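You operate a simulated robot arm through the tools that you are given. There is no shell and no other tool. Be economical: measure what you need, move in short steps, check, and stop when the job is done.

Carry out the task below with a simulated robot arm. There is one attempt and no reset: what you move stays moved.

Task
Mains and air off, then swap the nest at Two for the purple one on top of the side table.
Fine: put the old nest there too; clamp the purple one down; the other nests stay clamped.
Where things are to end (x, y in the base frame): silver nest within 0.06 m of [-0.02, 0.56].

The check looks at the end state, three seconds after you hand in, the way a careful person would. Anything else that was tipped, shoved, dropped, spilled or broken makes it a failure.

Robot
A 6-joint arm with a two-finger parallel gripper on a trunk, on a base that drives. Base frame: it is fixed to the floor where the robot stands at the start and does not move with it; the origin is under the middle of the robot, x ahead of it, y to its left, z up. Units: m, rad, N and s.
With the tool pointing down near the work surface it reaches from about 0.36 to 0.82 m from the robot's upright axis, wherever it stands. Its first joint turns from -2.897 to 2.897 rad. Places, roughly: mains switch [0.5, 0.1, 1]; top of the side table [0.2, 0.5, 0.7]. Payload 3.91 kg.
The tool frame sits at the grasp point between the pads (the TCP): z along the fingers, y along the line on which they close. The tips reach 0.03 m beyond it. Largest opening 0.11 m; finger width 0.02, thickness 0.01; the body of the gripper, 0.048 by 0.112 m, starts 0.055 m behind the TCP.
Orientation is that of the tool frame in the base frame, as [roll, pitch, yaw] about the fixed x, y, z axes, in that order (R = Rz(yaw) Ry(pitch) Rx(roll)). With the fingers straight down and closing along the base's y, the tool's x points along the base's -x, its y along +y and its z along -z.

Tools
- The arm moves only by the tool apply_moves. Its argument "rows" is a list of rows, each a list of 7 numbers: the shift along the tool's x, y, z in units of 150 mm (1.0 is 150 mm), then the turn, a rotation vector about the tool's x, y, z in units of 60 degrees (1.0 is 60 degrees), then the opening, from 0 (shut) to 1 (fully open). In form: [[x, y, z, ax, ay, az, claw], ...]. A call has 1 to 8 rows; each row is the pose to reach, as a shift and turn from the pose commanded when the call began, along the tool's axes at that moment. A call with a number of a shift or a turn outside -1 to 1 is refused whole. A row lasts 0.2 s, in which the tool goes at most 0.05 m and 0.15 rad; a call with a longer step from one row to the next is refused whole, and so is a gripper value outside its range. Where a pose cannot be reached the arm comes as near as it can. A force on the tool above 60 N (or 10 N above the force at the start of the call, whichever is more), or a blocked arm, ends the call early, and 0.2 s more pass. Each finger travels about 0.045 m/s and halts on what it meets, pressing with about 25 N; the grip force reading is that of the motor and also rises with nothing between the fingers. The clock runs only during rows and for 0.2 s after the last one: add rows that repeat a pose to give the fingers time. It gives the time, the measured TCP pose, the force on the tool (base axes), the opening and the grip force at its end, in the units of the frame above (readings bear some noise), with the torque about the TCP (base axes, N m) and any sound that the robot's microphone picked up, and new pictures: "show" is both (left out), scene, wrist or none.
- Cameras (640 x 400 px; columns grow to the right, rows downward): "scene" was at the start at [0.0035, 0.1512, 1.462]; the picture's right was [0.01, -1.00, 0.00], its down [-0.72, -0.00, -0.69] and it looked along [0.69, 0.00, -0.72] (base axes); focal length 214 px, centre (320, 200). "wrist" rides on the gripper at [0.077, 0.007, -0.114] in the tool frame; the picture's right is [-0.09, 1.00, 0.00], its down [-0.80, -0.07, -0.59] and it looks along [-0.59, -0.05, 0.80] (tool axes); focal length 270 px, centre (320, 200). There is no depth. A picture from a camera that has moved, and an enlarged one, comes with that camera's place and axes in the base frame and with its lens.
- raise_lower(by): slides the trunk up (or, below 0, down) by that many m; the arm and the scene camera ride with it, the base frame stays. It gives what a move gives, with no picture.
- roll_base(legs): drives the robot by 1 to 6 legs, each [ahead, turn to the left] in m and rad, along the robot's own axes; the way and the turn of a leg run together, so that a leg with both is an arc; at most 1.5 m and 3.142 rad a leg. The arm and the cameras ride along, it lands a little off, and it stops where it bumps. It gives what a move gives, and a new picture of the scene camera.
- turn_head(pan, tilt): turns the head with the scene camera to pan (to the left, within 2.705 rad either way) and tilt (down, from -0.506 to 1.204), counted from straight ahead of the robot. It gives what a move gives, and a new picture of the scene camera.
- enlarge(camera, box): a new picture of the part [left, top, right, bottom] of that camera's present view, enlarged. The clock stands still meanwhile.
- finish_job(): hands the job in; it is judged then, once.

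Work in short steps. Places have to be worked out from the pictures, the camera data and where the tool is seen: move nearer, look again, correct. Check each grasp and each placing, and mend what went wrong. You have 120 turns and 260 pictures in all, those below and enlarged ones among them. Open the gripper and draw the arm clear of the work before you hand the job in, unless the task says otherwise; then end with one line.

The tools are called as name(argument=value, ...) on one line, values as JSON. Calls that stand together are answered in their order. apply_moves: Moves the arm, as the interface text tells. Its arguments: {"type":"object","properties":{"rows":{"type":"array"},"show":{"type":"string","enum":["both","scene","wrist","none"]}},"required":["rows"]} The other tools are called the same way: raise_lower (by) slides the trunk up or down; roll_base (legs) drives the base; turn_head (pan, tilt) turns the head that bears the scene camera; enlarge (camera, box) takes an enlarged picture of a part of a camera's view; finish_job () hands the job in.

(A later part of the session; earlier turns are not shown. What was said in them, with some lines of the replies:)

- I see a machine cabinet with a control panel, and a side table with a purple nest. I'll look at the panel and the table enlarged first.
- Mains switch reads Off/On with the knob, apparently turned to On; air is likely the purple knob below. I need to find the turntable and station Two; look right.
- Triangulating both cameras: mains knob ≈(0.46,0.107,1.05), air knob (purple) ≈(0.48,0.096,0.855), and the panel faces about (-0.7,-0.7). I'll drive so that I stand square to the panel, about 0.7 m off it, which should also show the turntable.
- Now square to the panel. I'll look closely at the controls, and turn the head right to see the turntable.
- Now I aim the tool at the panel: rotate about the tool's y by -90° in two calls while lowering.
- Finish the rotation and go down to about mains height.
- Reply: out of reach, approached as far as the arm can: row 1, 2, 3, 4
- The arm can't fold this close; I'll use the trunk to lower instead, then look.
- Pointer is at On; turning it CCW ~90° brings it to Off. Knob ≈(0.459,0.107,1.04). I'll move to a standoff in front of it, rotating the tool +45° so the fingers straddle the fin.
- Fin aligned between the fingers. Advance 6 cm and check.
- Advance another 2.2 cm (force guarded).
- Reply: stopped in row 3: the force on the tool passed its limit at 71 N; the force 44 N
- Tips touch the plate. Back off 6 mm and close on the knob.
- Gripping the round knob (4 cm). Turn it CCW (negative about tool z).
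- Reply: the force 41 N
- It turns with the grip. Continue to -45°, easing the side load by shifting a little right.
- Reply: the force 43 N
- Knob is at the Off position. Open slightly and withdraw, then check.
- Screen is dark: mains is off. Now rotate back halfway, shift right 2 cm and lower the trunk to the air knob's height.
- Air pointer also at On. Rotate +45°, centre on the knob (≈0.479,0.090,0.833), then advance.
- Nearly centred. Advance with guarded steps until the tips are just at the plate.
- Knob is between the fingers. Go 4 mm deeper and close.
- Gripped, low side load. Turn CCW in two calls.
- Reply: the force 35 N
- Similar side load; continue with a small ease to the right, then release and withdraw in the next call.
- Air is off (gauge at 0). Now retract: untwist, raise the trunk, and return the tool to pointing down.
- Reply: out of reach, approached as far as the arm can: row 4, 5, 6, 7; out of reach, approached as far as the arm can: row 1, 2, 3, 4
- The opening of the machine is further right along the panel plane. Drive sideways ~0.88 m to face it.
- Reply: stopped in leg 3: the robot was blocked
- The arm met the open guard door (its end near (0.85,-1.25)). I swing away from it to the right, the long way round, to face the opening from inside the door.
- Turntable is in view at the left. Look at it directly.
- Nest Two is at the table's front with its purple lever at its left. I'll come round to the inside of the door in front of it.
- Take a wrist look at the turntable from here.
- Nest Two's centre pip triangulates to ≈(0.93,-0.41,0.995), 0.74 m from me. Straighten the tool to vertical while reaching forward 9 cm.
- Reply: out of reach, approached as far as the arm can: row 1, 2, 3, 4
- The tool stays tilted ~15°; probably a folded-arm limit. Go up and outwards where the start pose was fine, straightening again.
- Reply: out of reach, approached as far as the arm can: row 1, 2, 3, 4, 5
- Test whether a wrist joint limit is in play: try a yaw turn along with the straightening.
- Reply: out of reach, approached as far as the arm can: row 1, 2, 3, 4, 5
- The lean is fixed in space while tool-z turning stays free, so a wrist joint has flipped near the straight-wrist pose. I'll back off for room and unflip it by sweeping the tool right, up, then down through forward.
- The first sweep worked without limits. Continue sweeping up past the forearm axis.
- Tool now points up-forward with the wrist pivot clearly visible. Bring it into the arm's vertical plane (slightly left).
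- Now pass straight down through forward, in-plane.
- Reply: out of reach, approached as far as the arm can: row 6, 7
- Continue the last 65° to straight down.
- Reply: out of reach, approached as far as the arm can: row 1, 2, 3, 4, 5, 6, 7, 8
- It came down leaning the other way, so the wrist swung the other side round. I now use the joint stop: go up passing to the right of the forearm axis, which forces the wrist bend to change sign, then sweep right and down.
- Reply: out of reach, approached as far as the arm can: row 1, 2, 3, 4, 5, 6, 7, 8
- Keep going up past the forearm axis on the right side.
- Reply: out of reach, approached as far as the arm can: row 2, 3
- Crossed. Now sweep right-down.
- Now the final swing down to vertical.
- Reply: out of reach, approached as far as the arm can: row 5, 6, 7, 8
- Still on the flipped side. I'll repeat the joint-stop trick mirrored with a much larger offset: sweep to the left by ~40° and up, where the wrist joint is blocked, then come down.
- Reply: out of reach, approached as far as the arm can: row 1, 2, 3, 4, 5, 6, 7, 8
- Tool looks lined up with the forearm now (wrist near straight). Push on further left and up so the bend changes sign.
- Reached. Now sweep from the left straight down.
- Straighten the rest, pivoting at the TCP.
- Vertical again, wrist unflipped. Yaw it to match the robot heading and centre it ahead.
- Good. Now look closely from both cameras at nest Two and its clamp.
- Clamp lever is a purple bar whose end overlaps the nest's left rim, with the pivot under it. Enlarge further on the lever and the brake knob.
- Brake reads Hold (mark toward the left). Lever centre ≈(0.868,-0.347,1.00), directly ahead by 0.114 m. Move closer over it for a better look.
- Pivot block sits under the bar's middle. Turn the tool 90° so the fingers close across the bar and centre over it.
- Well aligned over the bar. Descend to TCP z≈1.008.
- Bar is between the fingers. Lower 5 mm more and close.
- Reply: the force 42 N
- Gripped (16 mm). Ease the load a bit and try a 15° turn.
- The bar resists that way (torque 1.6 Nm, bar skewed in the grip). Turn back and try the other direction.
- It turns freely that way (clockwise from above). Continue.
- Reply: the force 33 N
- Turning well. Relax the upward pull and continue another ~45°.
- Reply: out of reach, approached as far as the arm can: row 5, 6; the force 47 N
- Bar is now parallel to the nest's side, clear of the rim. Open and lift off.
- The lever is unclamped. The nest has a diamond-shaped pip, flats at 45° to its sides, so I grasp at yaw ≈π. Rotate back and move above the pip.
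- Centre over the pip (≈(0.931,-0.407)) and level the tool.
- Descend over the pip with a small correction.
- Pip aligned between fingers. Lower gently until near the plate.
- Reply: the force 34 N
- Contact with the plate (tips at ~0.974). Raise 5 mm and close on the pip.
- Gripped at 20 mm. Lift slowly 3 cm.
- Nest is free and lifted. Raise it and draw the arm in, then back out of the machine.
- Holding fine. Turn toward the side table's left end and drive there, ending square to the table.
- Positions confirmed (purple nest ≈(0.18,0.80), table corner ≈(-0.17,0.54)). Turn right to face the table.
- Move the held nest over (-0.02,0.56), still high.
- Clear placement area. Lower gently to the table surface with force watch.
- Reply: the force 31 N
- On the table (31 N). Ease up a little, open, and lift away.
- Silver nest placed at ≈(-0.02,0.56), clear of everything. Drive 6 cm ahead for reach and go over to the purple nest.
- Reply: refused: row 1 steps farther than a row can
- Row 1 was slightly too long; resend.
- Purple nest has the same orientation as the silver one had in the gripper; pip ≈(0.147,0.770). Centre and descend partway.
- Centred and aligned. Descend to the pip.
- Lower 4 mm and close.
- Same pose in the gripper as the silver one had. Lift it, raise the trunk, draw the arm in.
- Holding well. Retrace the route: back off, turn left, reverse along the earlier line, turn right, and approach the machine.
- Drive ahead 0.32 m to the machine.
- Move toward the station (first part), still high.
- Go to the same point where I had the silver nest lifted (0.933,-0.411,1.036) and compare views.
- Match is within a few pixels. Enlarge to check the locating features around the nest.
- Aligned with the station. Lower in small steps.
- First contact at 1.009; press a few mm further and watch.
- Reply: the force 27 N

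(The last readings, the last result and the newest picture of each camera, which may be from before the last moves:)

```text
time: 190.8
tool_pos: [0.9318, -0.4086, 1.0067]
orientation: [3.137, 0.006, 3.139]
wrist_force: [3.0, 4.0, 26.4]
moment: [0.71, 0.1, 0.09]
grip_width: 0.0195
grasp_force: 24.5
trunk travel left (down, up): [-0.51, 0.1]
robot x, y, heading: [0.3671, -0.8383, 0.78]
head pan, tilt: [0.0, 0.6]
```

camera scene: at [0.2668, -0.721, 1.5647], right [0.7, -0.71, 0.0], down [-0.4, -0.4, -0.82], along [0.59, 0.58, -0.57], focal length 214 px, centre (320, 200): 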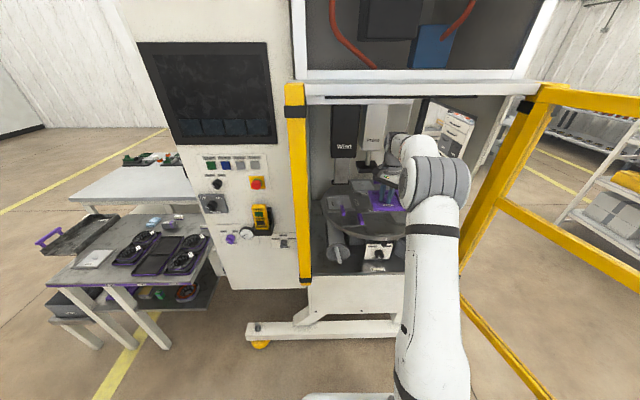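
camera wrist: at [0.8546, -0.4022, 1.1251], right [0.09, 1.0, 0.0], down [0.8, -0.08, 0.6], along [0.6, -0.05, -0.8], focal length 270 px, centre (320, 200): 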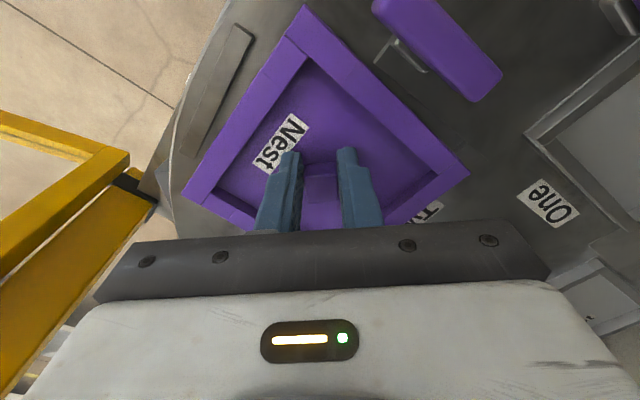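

Height 1.0067 matches the silver nest's seated height. Release and lift to inspect.

apply_moves(rows=[[0, 0, -0.02, 0, 0, 0, 0], [0, 0, -0.02, 0, 0, 0, 0.25], [0, 0, -0.02, 0, 0, 0, 0.45], [0, 0, -0.08, 0, 0, 0, 0.5], [0, 0, -0.3, 0, 0, 0, 0.5], [0, 0, -0.55, 0, 0, 0, 0.5], [0, 0, -0.7, 0, 0, 0, 0.5]], show="wrist")

enlarge(camera="scene", box=[320, 170, 420, 260])

```text
time: 192.4
tool_pos: [0.9315, -0.408, 1.1095]
orientation: [-3.14, 0.002, 3.137]
wrist_force: [0.6, -0.7, -0.1]
moment: [0.0, -0.01, -0.04]
grip_width: 0.055
grasp_force: 0.2
trunk travel left (down, up): [-0.51, 0.1]
robot x, y, heading: [0.3624, -0.838, 0.781]
head pan, tilt: [0.0, 0.6]
camera wrist: at [0.853, -0.4014, 1.2239], right [0.09, 1.0, 0.0], down [0.8, -0.07, 0.6], along [0.59, -0.06, -0.8], focal length 270 px, centre (320, 200)
```

wrist: 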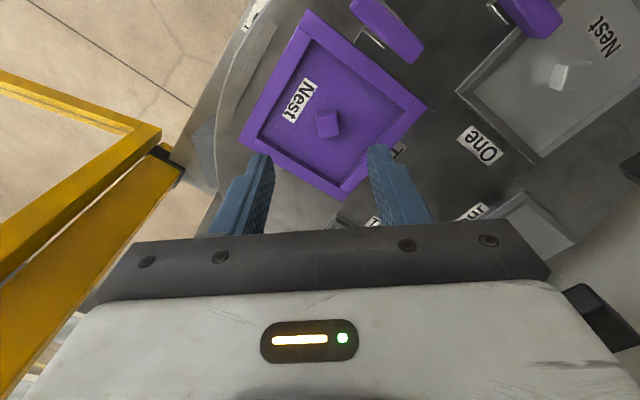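

```text
4.44 times, centred on (370, 215) of scene
camera zoom: at [0.2666, -0.7212, 1.5647], right [0.7, -0.71, 0.0], down [-0.4, -0.4, -0.82], along [0.59, 0.58, -0.57], focal length 953 px, centre (98, 133)
```

zoom: 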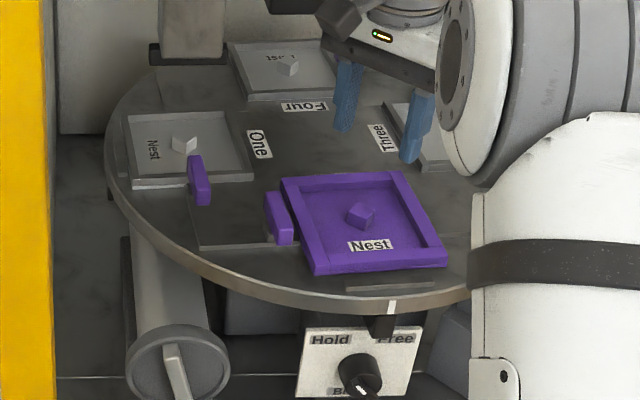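

The purple nest appears a bit too far in and a few degrees rotated relative to where the silver sat against the front strip. Enlarge to judge.

enlarge(camera="wrist", box=[190, 0, 450, 205])

enlarge(camera="scene", box=[370, 200, 425, 245])

```text
1.95 times, centred on (320, 102) of wrist
camera zoom: at [0.853, -0.4014, 1.2239], right [0.09, 1.0, 0.0], down [0.8, -0.07, 0.6], along [0.59, -0.06, -0.8], focal length 527 px, centre (320, 390)
```

zoom: 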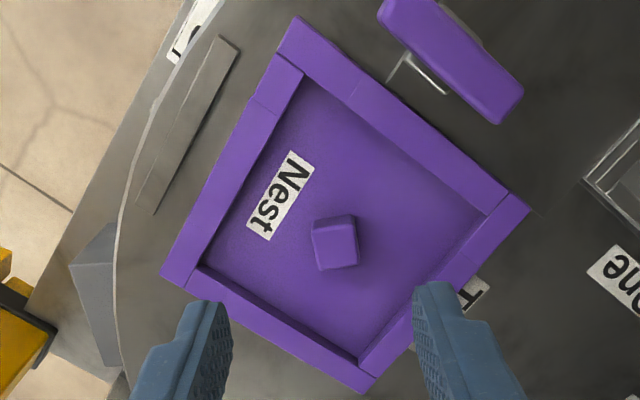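

```text
8.89 times, centred on (398, 222) of scene
camera zoom: at [0.2666, -0.7212, 1.5647], right [0.7, -0.71, 0.0], down [-0.4, -0.4, -0.82], along [0.59, 0.58, -0.57], focal length 1906 px, centre (-369, 0)
```

zoom: 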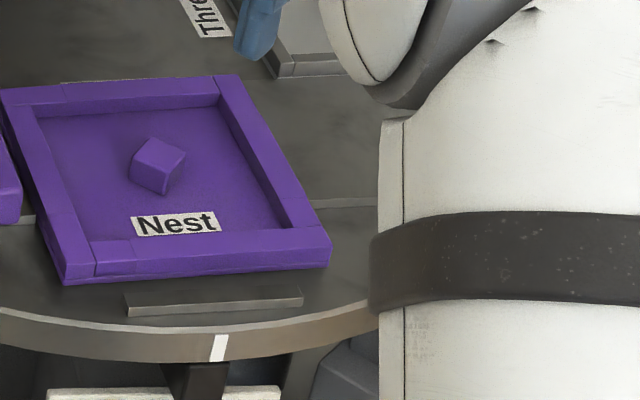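

Relative to the strip (and it covers part of the "Two" label), it needs to come about 12 mm outward and 5 mm right. Regrasp the pip.

apply_moves(rows=[[0, 0, 0.25, 0, 0, 0, 0.5], [0, 0, 0.5, 0, 0, 0, 0.5], [0, 0, 0.67, 0, 0, 0, 0.5], [0, 0, 0.67, 0, 0, 0, 0.3], [0, 0, 0.67, 0, 0, 0, 0.1], [0, 0, 0.67, 0, 0, 0, 0], [0, 0, 0.67, 0, 0, 0, 0], [0, 0, 0.67, 0, 0, 0, 0]], show="none")

apply_moves(rows=[[0, 0, -0.06, 0, 0, 0, 0], [0, 0, -0.1, 0, 0, 0, 0], [0.032, -0.081, -0.1, 0, 0, -0.02, 0], [0.032, -0.081, -0.1, 0, 0, -0.02, 0]], show="scene")

enlarge(camera="scene", box=[345, 185, 425, 250])

```text
time: 194.2
tool_pos: [0.9326, -0.4098, 1.0068]
orientation: [-3.141, 0.003, 3.135]
wrist_force: [-1.7, -1.1, 0.5]
moment: [0.14, -0.06, 0.05]
grip_width: 0.0198
grasp_force: 24.3
trunk travel left (down, up): [-0.51, 0.1]
robot x, y, heading: [0.3641, -0.8365, 0.785]
head pan, tilt: [0.0, 0.6]
```

```text
time: 195.2
tool_pos: [0.9274, -0.4208, 1.0231]
orientation: [3.141, 0.001, -3.126]
wrist_force: [-0.7, 0.1, -1.4]
moment: [0.02, 0.01, 0.0]
grip_width: 0.0198
grasp_force: 24.5
trunk travel left (down, up): [-0.51, 0.1]
robot x, y, heading: [0.3607, -0.8366, 0.783]
head pan, tilt: [0.0, 0.6]
camera scene: at [0.2669, -0.7211, 1.5647], right [0.7, -0.71, 0.0], down [-0.4, -0.4, -0.82], along [0.59, 0.58, -0.57], focal length 214 px, centre (320, 200)
```

scene: 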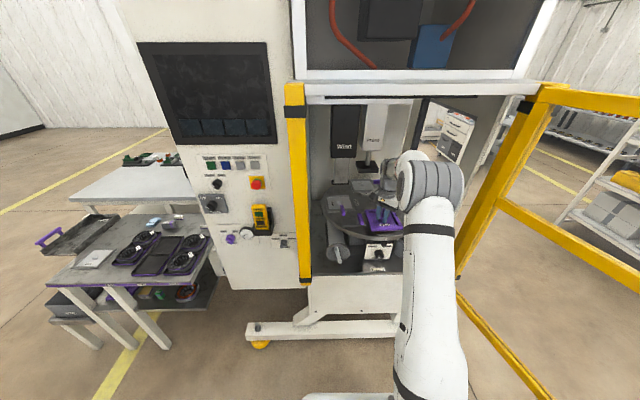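

```text
6.15 times, centred on (385, 218) of scene
camera zoom: at [0.2669, -0.7211, 1.5647], right [0.7, -0.71, 0.0], down [-0.4, -0.4, -0.82], along [0.59, 0.58, -0.57], focal length 1320 px, centre (-80, 92)
```

zoom: 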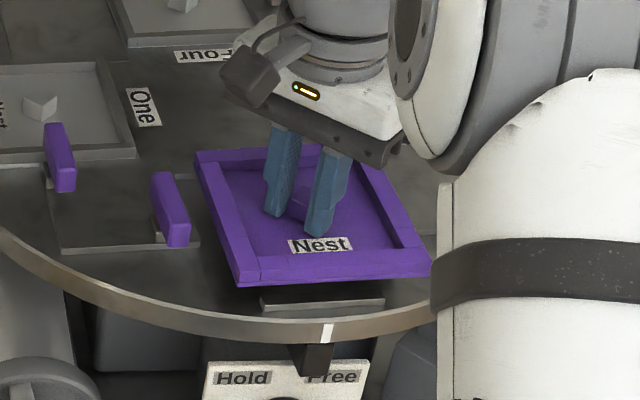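

Nearly there; nudge 3 mm inward and 3 mm left, then lower.

apply_moves(rows=[[0, 0.028, 0, 0, 0, 0, 0], [0, 0.028, 0.05, 0, 0, 0, 0], [0, 0.028, 0.09, 0, 0, 0, 0], [0, 0.028, 0.12, 0, 0, 0, 0]], show="none")

enlarge(camera="scene", box=[345, 185, 425, 250])

```text
time: 196.2
tool_pos: [0.9275, -0.4168, 1.0074]
orientation: [3.138, 0.006, -3.126]
wrist_force: [4.6, 4.0, 13.6]
moment: [0.01, 0.31, 0.12]
grip_width: 0.0195
grasp_force: 25.2
trunk travel left (down, up): [-0.51, 0.1]
robot x, y, heading: [0.3668, -0.837, 0.777]
head pan, tilt: [0.0, 0.6]
```

```text
6.15 times, centred on (385, 218) of scene
camera zoom: at [0.2662, -0.7215, 1.5651], right [0.7, -0.71, 0.0], down [-0.4, -0.4, -0.83], along [0.59, 0.58, -0.56], focal length 1320 px, centre (-80, 92)
```

zoom: 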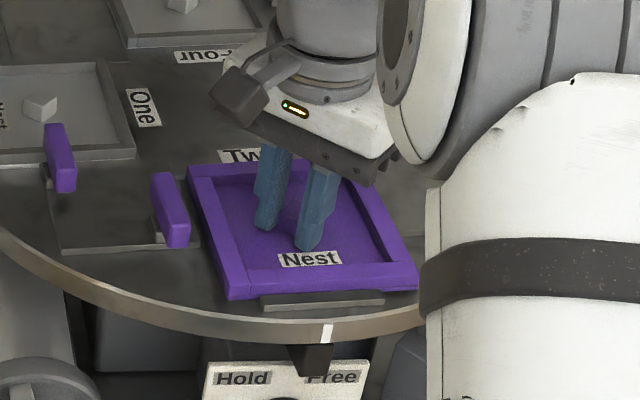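

Now it matches the original: front edge against the strip, "Two" label free. Release and lift.

apply_moves(rows=[[0, 0, 0.01, 0, 0, 0, 0], [0, 0, 0, 0, 0, 0, 0.25], [0, 0, 0, 0, 0, 0, 0.45], [0, 0, -0.06, 0, 0, 0, 0.5], [0, 0, -0.3, 0, 0, 0, 0.5], [0, 0, -0.55, 0, 0, 0, 0.5], [0, 0, -0.75, 0, 0, 0, 0.5]], show="wrist")

enlarge(camera="scene", box=[345, 185, 425, 250])

enlarge(camera="wrist", box=[190, 0, 450, 205])

```text
time: 197.8
tool_pos: [0.9287, -0.417, 1.1178]
orientation: [-3.141, 0.001, -3.127]
wrist_force: [-0.3, -0.8, 0.3]
moment: [-0.02, 0.04, 0.0]
grip_width: 0.0548
grasp_force: 0.0
trunk travel left (down, up): [-0.51, 0.1]
robot x, y, heading: [0.3623, -0.8378, 0.784]
head pan, tilt: [0.0, 0.6]
camera wrist: at [0.8507, -0.4096, 1.2332], right [0.07, 1.0, 0.0], down [0.8, -0.06, 0.6], along [0.59, -0.04, -0.8], focal length 270 px, centre (320, 200)
```

wrist: 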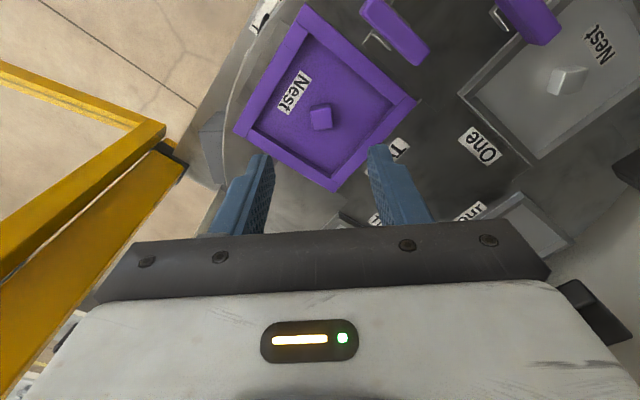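

```text
6.15 times, centred on (385, 218) of scene
camera zoom: at [0.2666, -0.7214, 1.5647], right [0.7, -0.71, 0.0], down [-0.4, -0.4, -0.83], along [0.59, 0.58, -0.57], focal length 1320 px, centre (-80, 92)
```

zoom: 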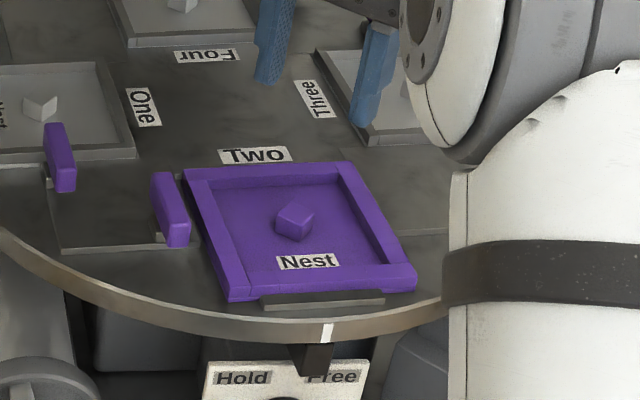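

```text
1.95 times, centred on (320, 102) of wrist
camera zoom: at [0.8507, -0.4096, 1.2332], right [0.07, 1.0, 0.0], down [0.8, -0.06, 0.6], along [0.59, -0.04, -0.8], focal length 527 px, centre (320, 390)
```

zoom: 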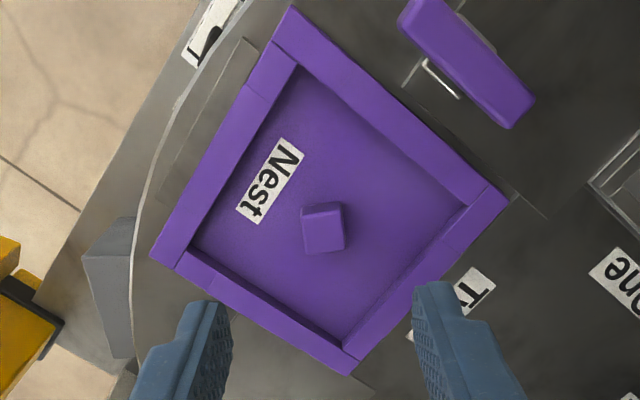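

Purple nest is properly in place. Now the clamp: bar centre ≈(0.870,-0.358), pointing fore-aft. Move above it with the tool yawed to grip across it (keeping tips above the nest rim).

apply_moves(rows=[[0.1, 0.1, 0, 0, 0, -0.13, 0.4], [0.2, 0.2, 0, 0, 0, -0.26, 0.4], [0.3, 0.3, 0, 0, 0, -0.39, 0.4], [0.387, 0.4, 0, 0, 0, -0.52, 0.4], [0.387, 0.4, 0, 0, 0, -0.65, 0.4], [0.387, 0.4, 0, 0, 0, -0.78, 0.4], [0.387, 0.4, 0, 0, 0, -0.84, 0.4]], show="wrist")

enlarge(camera="wrist", box=[220, 40, 420, 200])

```text
time: 199.4
tool_pos: [0.8688, -0.3585, 1.1156]
orientation: [-3.141, 0.002, -2.246]
wrist_force: [0.2, -0.6, -0.2]
moment: [0.01, -0.03, -0.01]
grip_width: 0.0442
grasp_force: 0.0
trunk travel left (down, up): [-0.51, 0.1]
robot x, y, heading: [0.3671, -0.8366, 0.783]
head pan, tilt: [0.0, 0.6]
camera wrist: at [0.8141, -0.4135, 1.2319], right [-0.72, 0.69, 0.0], down [0.55, 0.58, 0.6], along [0.41, 0.43, -0.8], focal length 270 px, centre (320, 200)
```

wrist: 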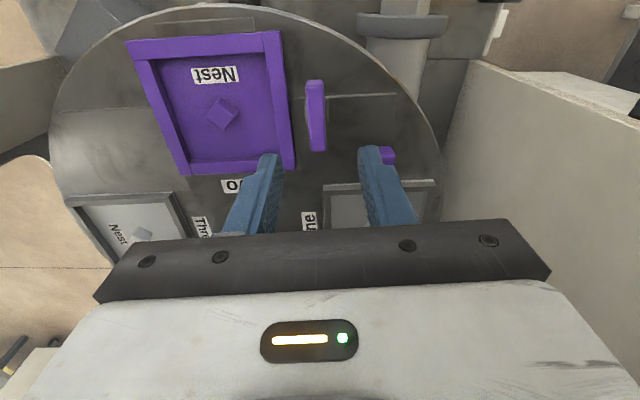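

```text
2.50 times, centred on (320, 120) of wrist
camera zoom: at [0.8141, -0.4135, 1.2319], right [-0.72, 0.69, 0.0], down [0.55, 0.58, 0.6], along [0.41, 0.43, -0.8], focal length 676 px, centre (320, 400)
```

zoom: 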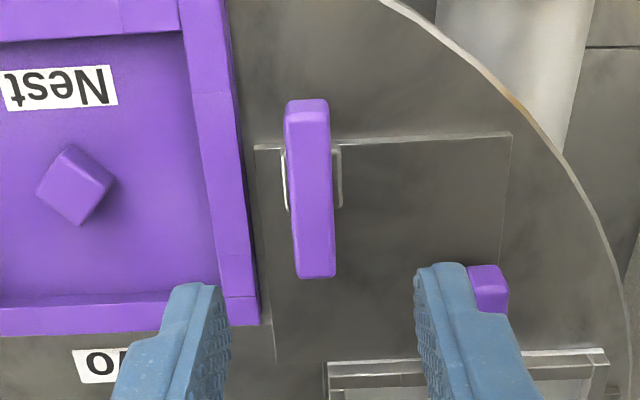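

Bar is centred and aligned; descend so tips reach just below the bar but above the nest rim.

apply_moves(rows=[[-0.005, 0.01, 0.25, 0, 0, 0, 0.35], [-0.01, 0.01, 0.5, 0, 0, 0, 0.3], [-0.01, 0.01, 0.63, 0, 0, 0, 0.3]], show="wrist")

```text
time: 200.2
tool_pos: [0.8694, -0.3567, 1.021]
orientation: [-3.14, 0.002, -2.247]
wrist_force: [-0.2, 0.0, 0.3]
moment: [0.04, 0.02, -0.03]
grip_width: 0.0328
grasp_force: 0.0
trunk travel left (down, up): [-0.51, 0.1]
robot x, y, heading: [0.3664, -0.8351, 0.782]
head pan, tilt: [0.0, 0.6]
camera wrist: at [0.8141, -0.4126, 1.1366], right [-0.72, 0.69, 0.0], down [0.55, 0.58, 0.6], along [0.41, 0.43, -0.8], focal length 270 px, centre (320, 200)
```

wrist: 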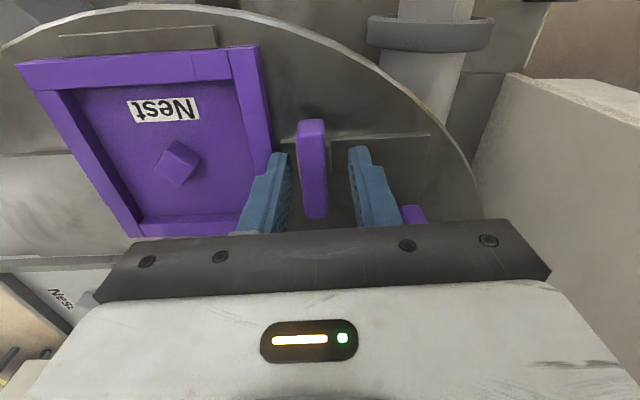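

Close on the bar.

apply_moves(rows=[[0, 0, 0.02, 0, 0, 0, 0.2], [0, 0, 0.02, 0, 0, 0, 0], [0, 0, 0.02, 0, 0, 0, 0], [0, 0, 0.02, 0, 0, 0, 0]], show="none")

apply_moves(rows=[[-0.013, 0.007, 0, 0, 0, -0.13, 0], [-0.027, 0.013, 0, 0, 0, -0.26, 0], [-0.035, 0.018, 0, 0, 0, -0.39, 0], [-0.04, 0.022, 0, 0, 0, -0.52, 0]], show="wrist")

```text
time: 201.2
tool_pos: [0.8719, -0.3603, 1.0197]
orientation: [-3.14, 0.004, -2.246]
wrist_force: [21.5, -13.0, 6.2]
moment: [-0.45, -0.48, -0.16]
grip_width: 0.0149
grasp_force: 45.6
trunk travel left (down, up): [-0.51, 0.1]
robot x, y, heading: [0.3638, -0.8361, 0.781]
head pan, tilt: [0.0, 0.6]
```

```text
time: 202.2
tool_pos: [0.8708, -0.3551, 1.0185]
orientation: [-3.141, -0.001, -1.699]
wrist_force: [13.8, -31.0, -2.3]
moment: [-0.57, -0.33, -0.06]
grip_width: 0.0149
grasp_force: 44.7
trunk travel left (down, up): [-0.51, 0.1]
robot x, y, heading: [0.3646, -0.836, 0.779]
head pan, tilt: [0.0, 0.6]
camera wrist: at [0.8543, -0.4287, 1.1348], right [-0.98, 0.22, 0.0], down [0.17, 0.79, 0.59], along [0.13, 0.58, -0.8], focal length 270 px, centre (320, 200)
```

wrist: 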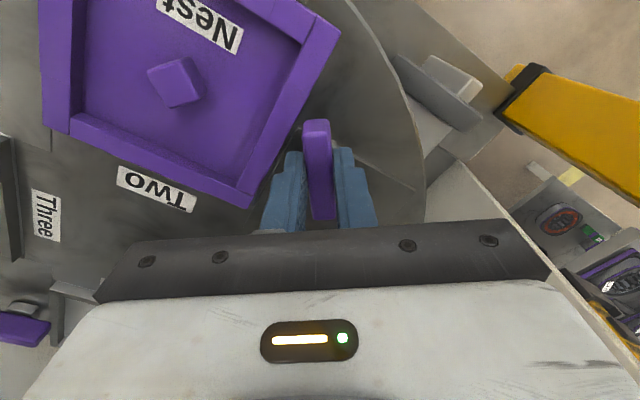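

Lever follows. Continue to the clamped position.

apply_moves(rows=[[0.01, 0.005, 0, 0, 0, -0.13, 0], [0.01, 0.01, 0, 0, 0, -0.26, 0], [0.005, 0.015, 0, 0, 0, -0.39, 0], [0, 0.02, 0, 0, 0, -0.52, 0], [0, 0.025, 0, 0, 0, -0.65, 0], [0, 0.03, 0, 0, 0, -0.78, 0]], show="wrist")

```text
time: 203.6
tool_pos: [0.8728, -0.3491, 1.0193]
orientation: [-3.136, 0.001, -0.883]
wrist_force: [41.1, -8.1, 3.8]
moment: [-0.35, -0.55, -0.03]
grip_width: 0.0147
grasp_force: 45.2
trunk travel left (down, up): [-0.51, 0.1]
robot x, y, heading: [0.3673, -0.837, 0.787]
head pan, tilt: [0.0, 0.6]
camera wrist: at [0.9144, -0.4132, 1.1349], right [-0.83, -0.56, 0.0], down [-0.46, 0.66, 0.59], along [-0.33, 0.49, -0.8], focal length 270 px, centre (320, 200)
```

wrist: 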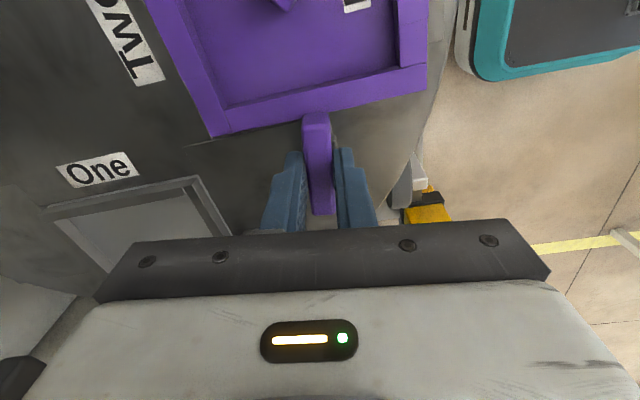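

Bar now overlaps the rim. Finish the last ~8° to the stop.

apply_moves(rows=[[0.01, -0.01, 0, 0, 0, -0.05, 0], [0.01, -0.01, 0, 0, 0, -0.1, 0], [0.01, -0.01, 0, 0, 0, -0.14, 0]], show="none")

```text
time: 204.4
tool_pos: [0.8708, -0.3486, 1.0203]
orientation: [-3.138, -0.001, -0.738]
wrist_force: [38.6, -1.9, 12.4]
moment: [-0.52, -0.26, -0.74]
grip_width: 0.0147
grasp_force: 44.9
trunk travel left (down, up): [-0.51, 0.1]
robot x, y, heading: [0.3641, -0.8385, 0.783]
head pan, tilt: [0.0, 0.6]
```

Torque builds: at the stop. Open, lift and inspect.

apply_moves(rows=[[0, 0, 0, 0, 0, 0.02, 0.2], [0, 0, 0, 0, 0, 0.02, 0.35], [0, 0, -0.1, 0, 0, 0.02, 0.35], [0, 0, -0.35, 0, 0, 0.02, 0.35], [0, 0, -0.65, 0, 0, 0.02, 0.35], [0, 0, -0.9, 0, 0, 0.02, 0.35]], show="wrist")

enlarge(camera="scene", box=[325, 170, 425, 250])

enlarge(camera="wrist", box=[200, 0, 460, 180])

```text
time: 205.8
tool_pos: [0.8676, -0.3485, 1.1553]
orientation: [-3.141, -0.002, -0.757]
wrist_force: [0.1, 0.7, 0.7]
moment: [0.0, 0.0, 0.0]
grip_width: 0.0383
grasp_force: 0.0
trunk travel left (down, up): [-0.51, 0.1]
robot x, y, heading: [0.3659, -0.8375, 0.781]
head pan, tilt: [0.0, 0.6]
camera wrist: at [0.9171, -0.4059, 1.2698], right [-0.75, -0.66, 0.0], down [-0.53, 0.6, 0.59], along [-0.39, 0.45, -0.8], focal length 270 px, centre (320, 200)
```

wrist: 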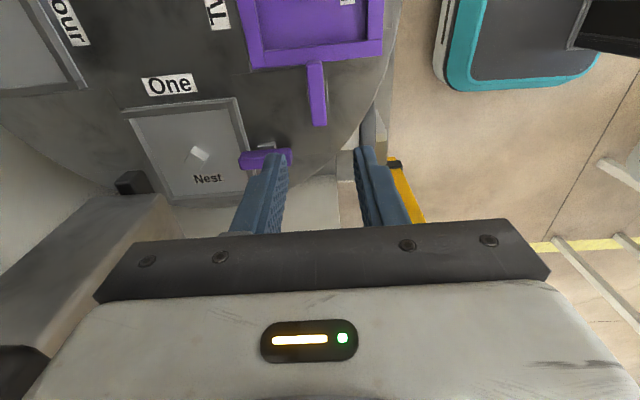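

```text
5.00 times, centred on (375, 210) of scene
camera zoom: at [0.2664, -0.7216, 1.5647], right [0.7, -0.71, 0.0], down [-0.4, -0.4, -0.83], along [0.59, 0.58, -0.56], focal length 1072 px, centre (45, 150)
```

zoom: 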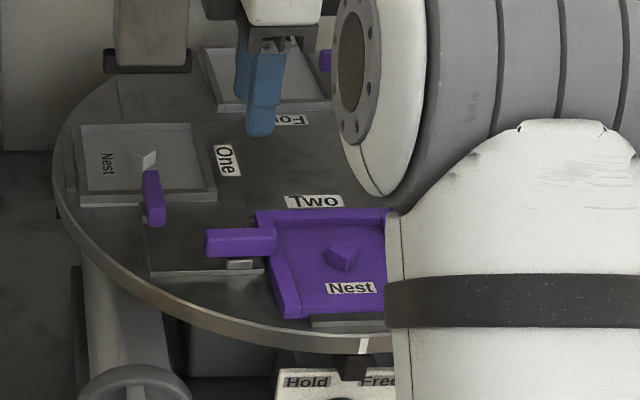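

```text
2.22 times, centred on (330, 90) of wrist
camera zoom: at [0.9171, -0.4059, 1.2698], right [-0.75, -0.66, 0.0], down [-0.53, 0.6, 0.59], along [-0.39, 0.45, -0.8], focal length 601 px, centre (298, 444)
```

zoom: 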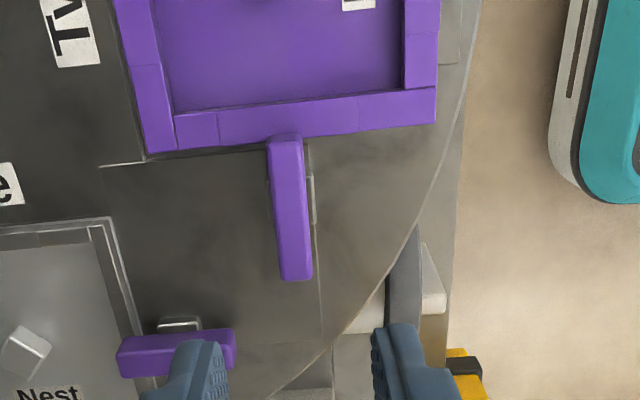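

Purple nest is clamped like the others, and the neighbouring levers are unchanged. Withdraw the arm and back the robot off, then do a final check.

apply_moves(rows=[[0, 0.2, -0.1, 0, 0, 0, 0.5], [0, 0.45, -0.1, 0, 0, 0, 0.5], [0, 0.7, -0.1, 0, 0, 0, 0.5], [0, 0.8, -0.1, 0, 0, 0, 0.5]], show="none")

roll_base(legs=[[-0.25, 0]])

enlarge(camera="scene", box=[60, 120, 420, 290])

enlarge(camera="scene", box=[300, 150, 420, 230])

```text
time: 206.8
tool_pos: [0.7848, -0.4338, 1.1701]
orientation: [-3.139, -0.002, -0.757]
wrist_force: [-0.4, 0.2, -0.2]
moment: [0.01, 0.03, 0.01]
grip_width: 0.055
grasp_force: 0.0
trunk travel left (down, up): [-0.51, 0.1]
robot x, y, heading: [0.3635, -0.8341, 0.779]
head pan, tilt: [0.0, 0.6]
```

```text
time: 208.6
tool_pos: [0.6043, -0.6156, 1.1699]
orientation: [-3.14, -0.002, -0.761]
wrist_force: [0.3, 0.8, 0.7]
moment: [0.0, 0.0, -0.02]
grip_width: 0.055
grasp_force: 0.1
trunk travel left (down, up): [-0.51, 0.1]
robot x, y, heading: [0.1836, -1.0191, 0.779]
head pan, tilt: [0.0, 0.6]
camera scene: at [0.0852, -0.9015, 1.5647], right [0.7, -0.71, 0.0], down [-0.4, -0.4, -0.83], along [0.59, 0.58, -0.56], focal length 214 px, centre (320, 200)
```

scene: 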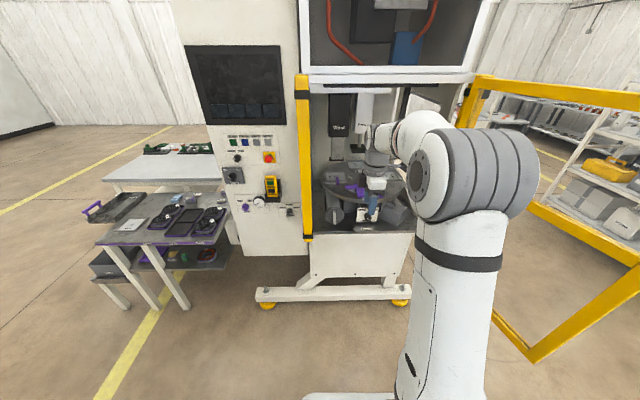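

```text
1.78 times, centred on (240, 205) of scene
camera zoom: at [0.0852, -0.9015, 1.5647], right [0.7, -0.71, 0.0], down [-0.4, -0.4, -0.83], along [0.59, 0.58, -0.56], focal length 381 px, centre (462, 191)
```

zoom: 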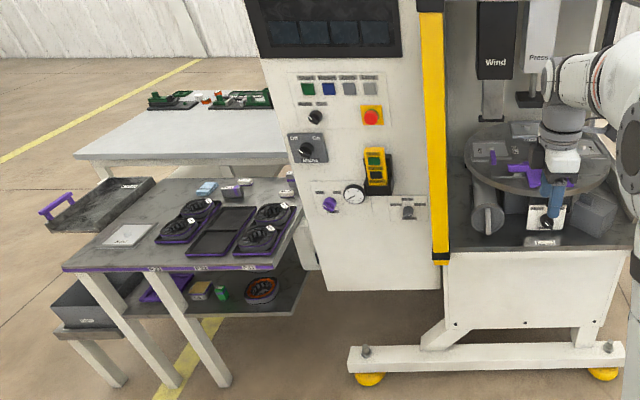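

```text
5.00 times, centred on (360, 190) of scene
camera zoom: at [0.0852, -0.9015, 1.5647], right [0.7, -0.71, 0.0], down [-0.4, -0.4, -0.83], along [0.59, 0.58, -0.56], focal length 1072 px, centre (120, 250)
```

zoom: 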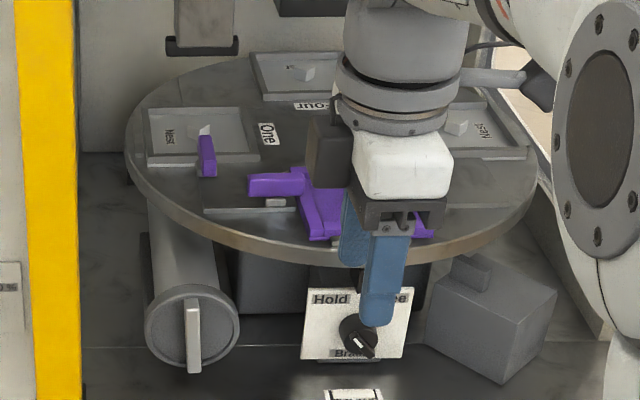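

All is in order: mains and air are off, the silver nest is on the side table, the purple nest is clamped at Two, and the arm is clear. Handing in.

finish_job()

```text
The job is handed in.
```

The job is handed in: mains and air are off, the purple nest is clamped down at Two, and the silver nest is on the side table at about (-0.02, 0.56). One's clamp looked untouched in the last close-ups; I never went near Three's or Four's, and the arm hid them in the final view. On the way over, the arm bumped the open guard door once, with no visible effect.
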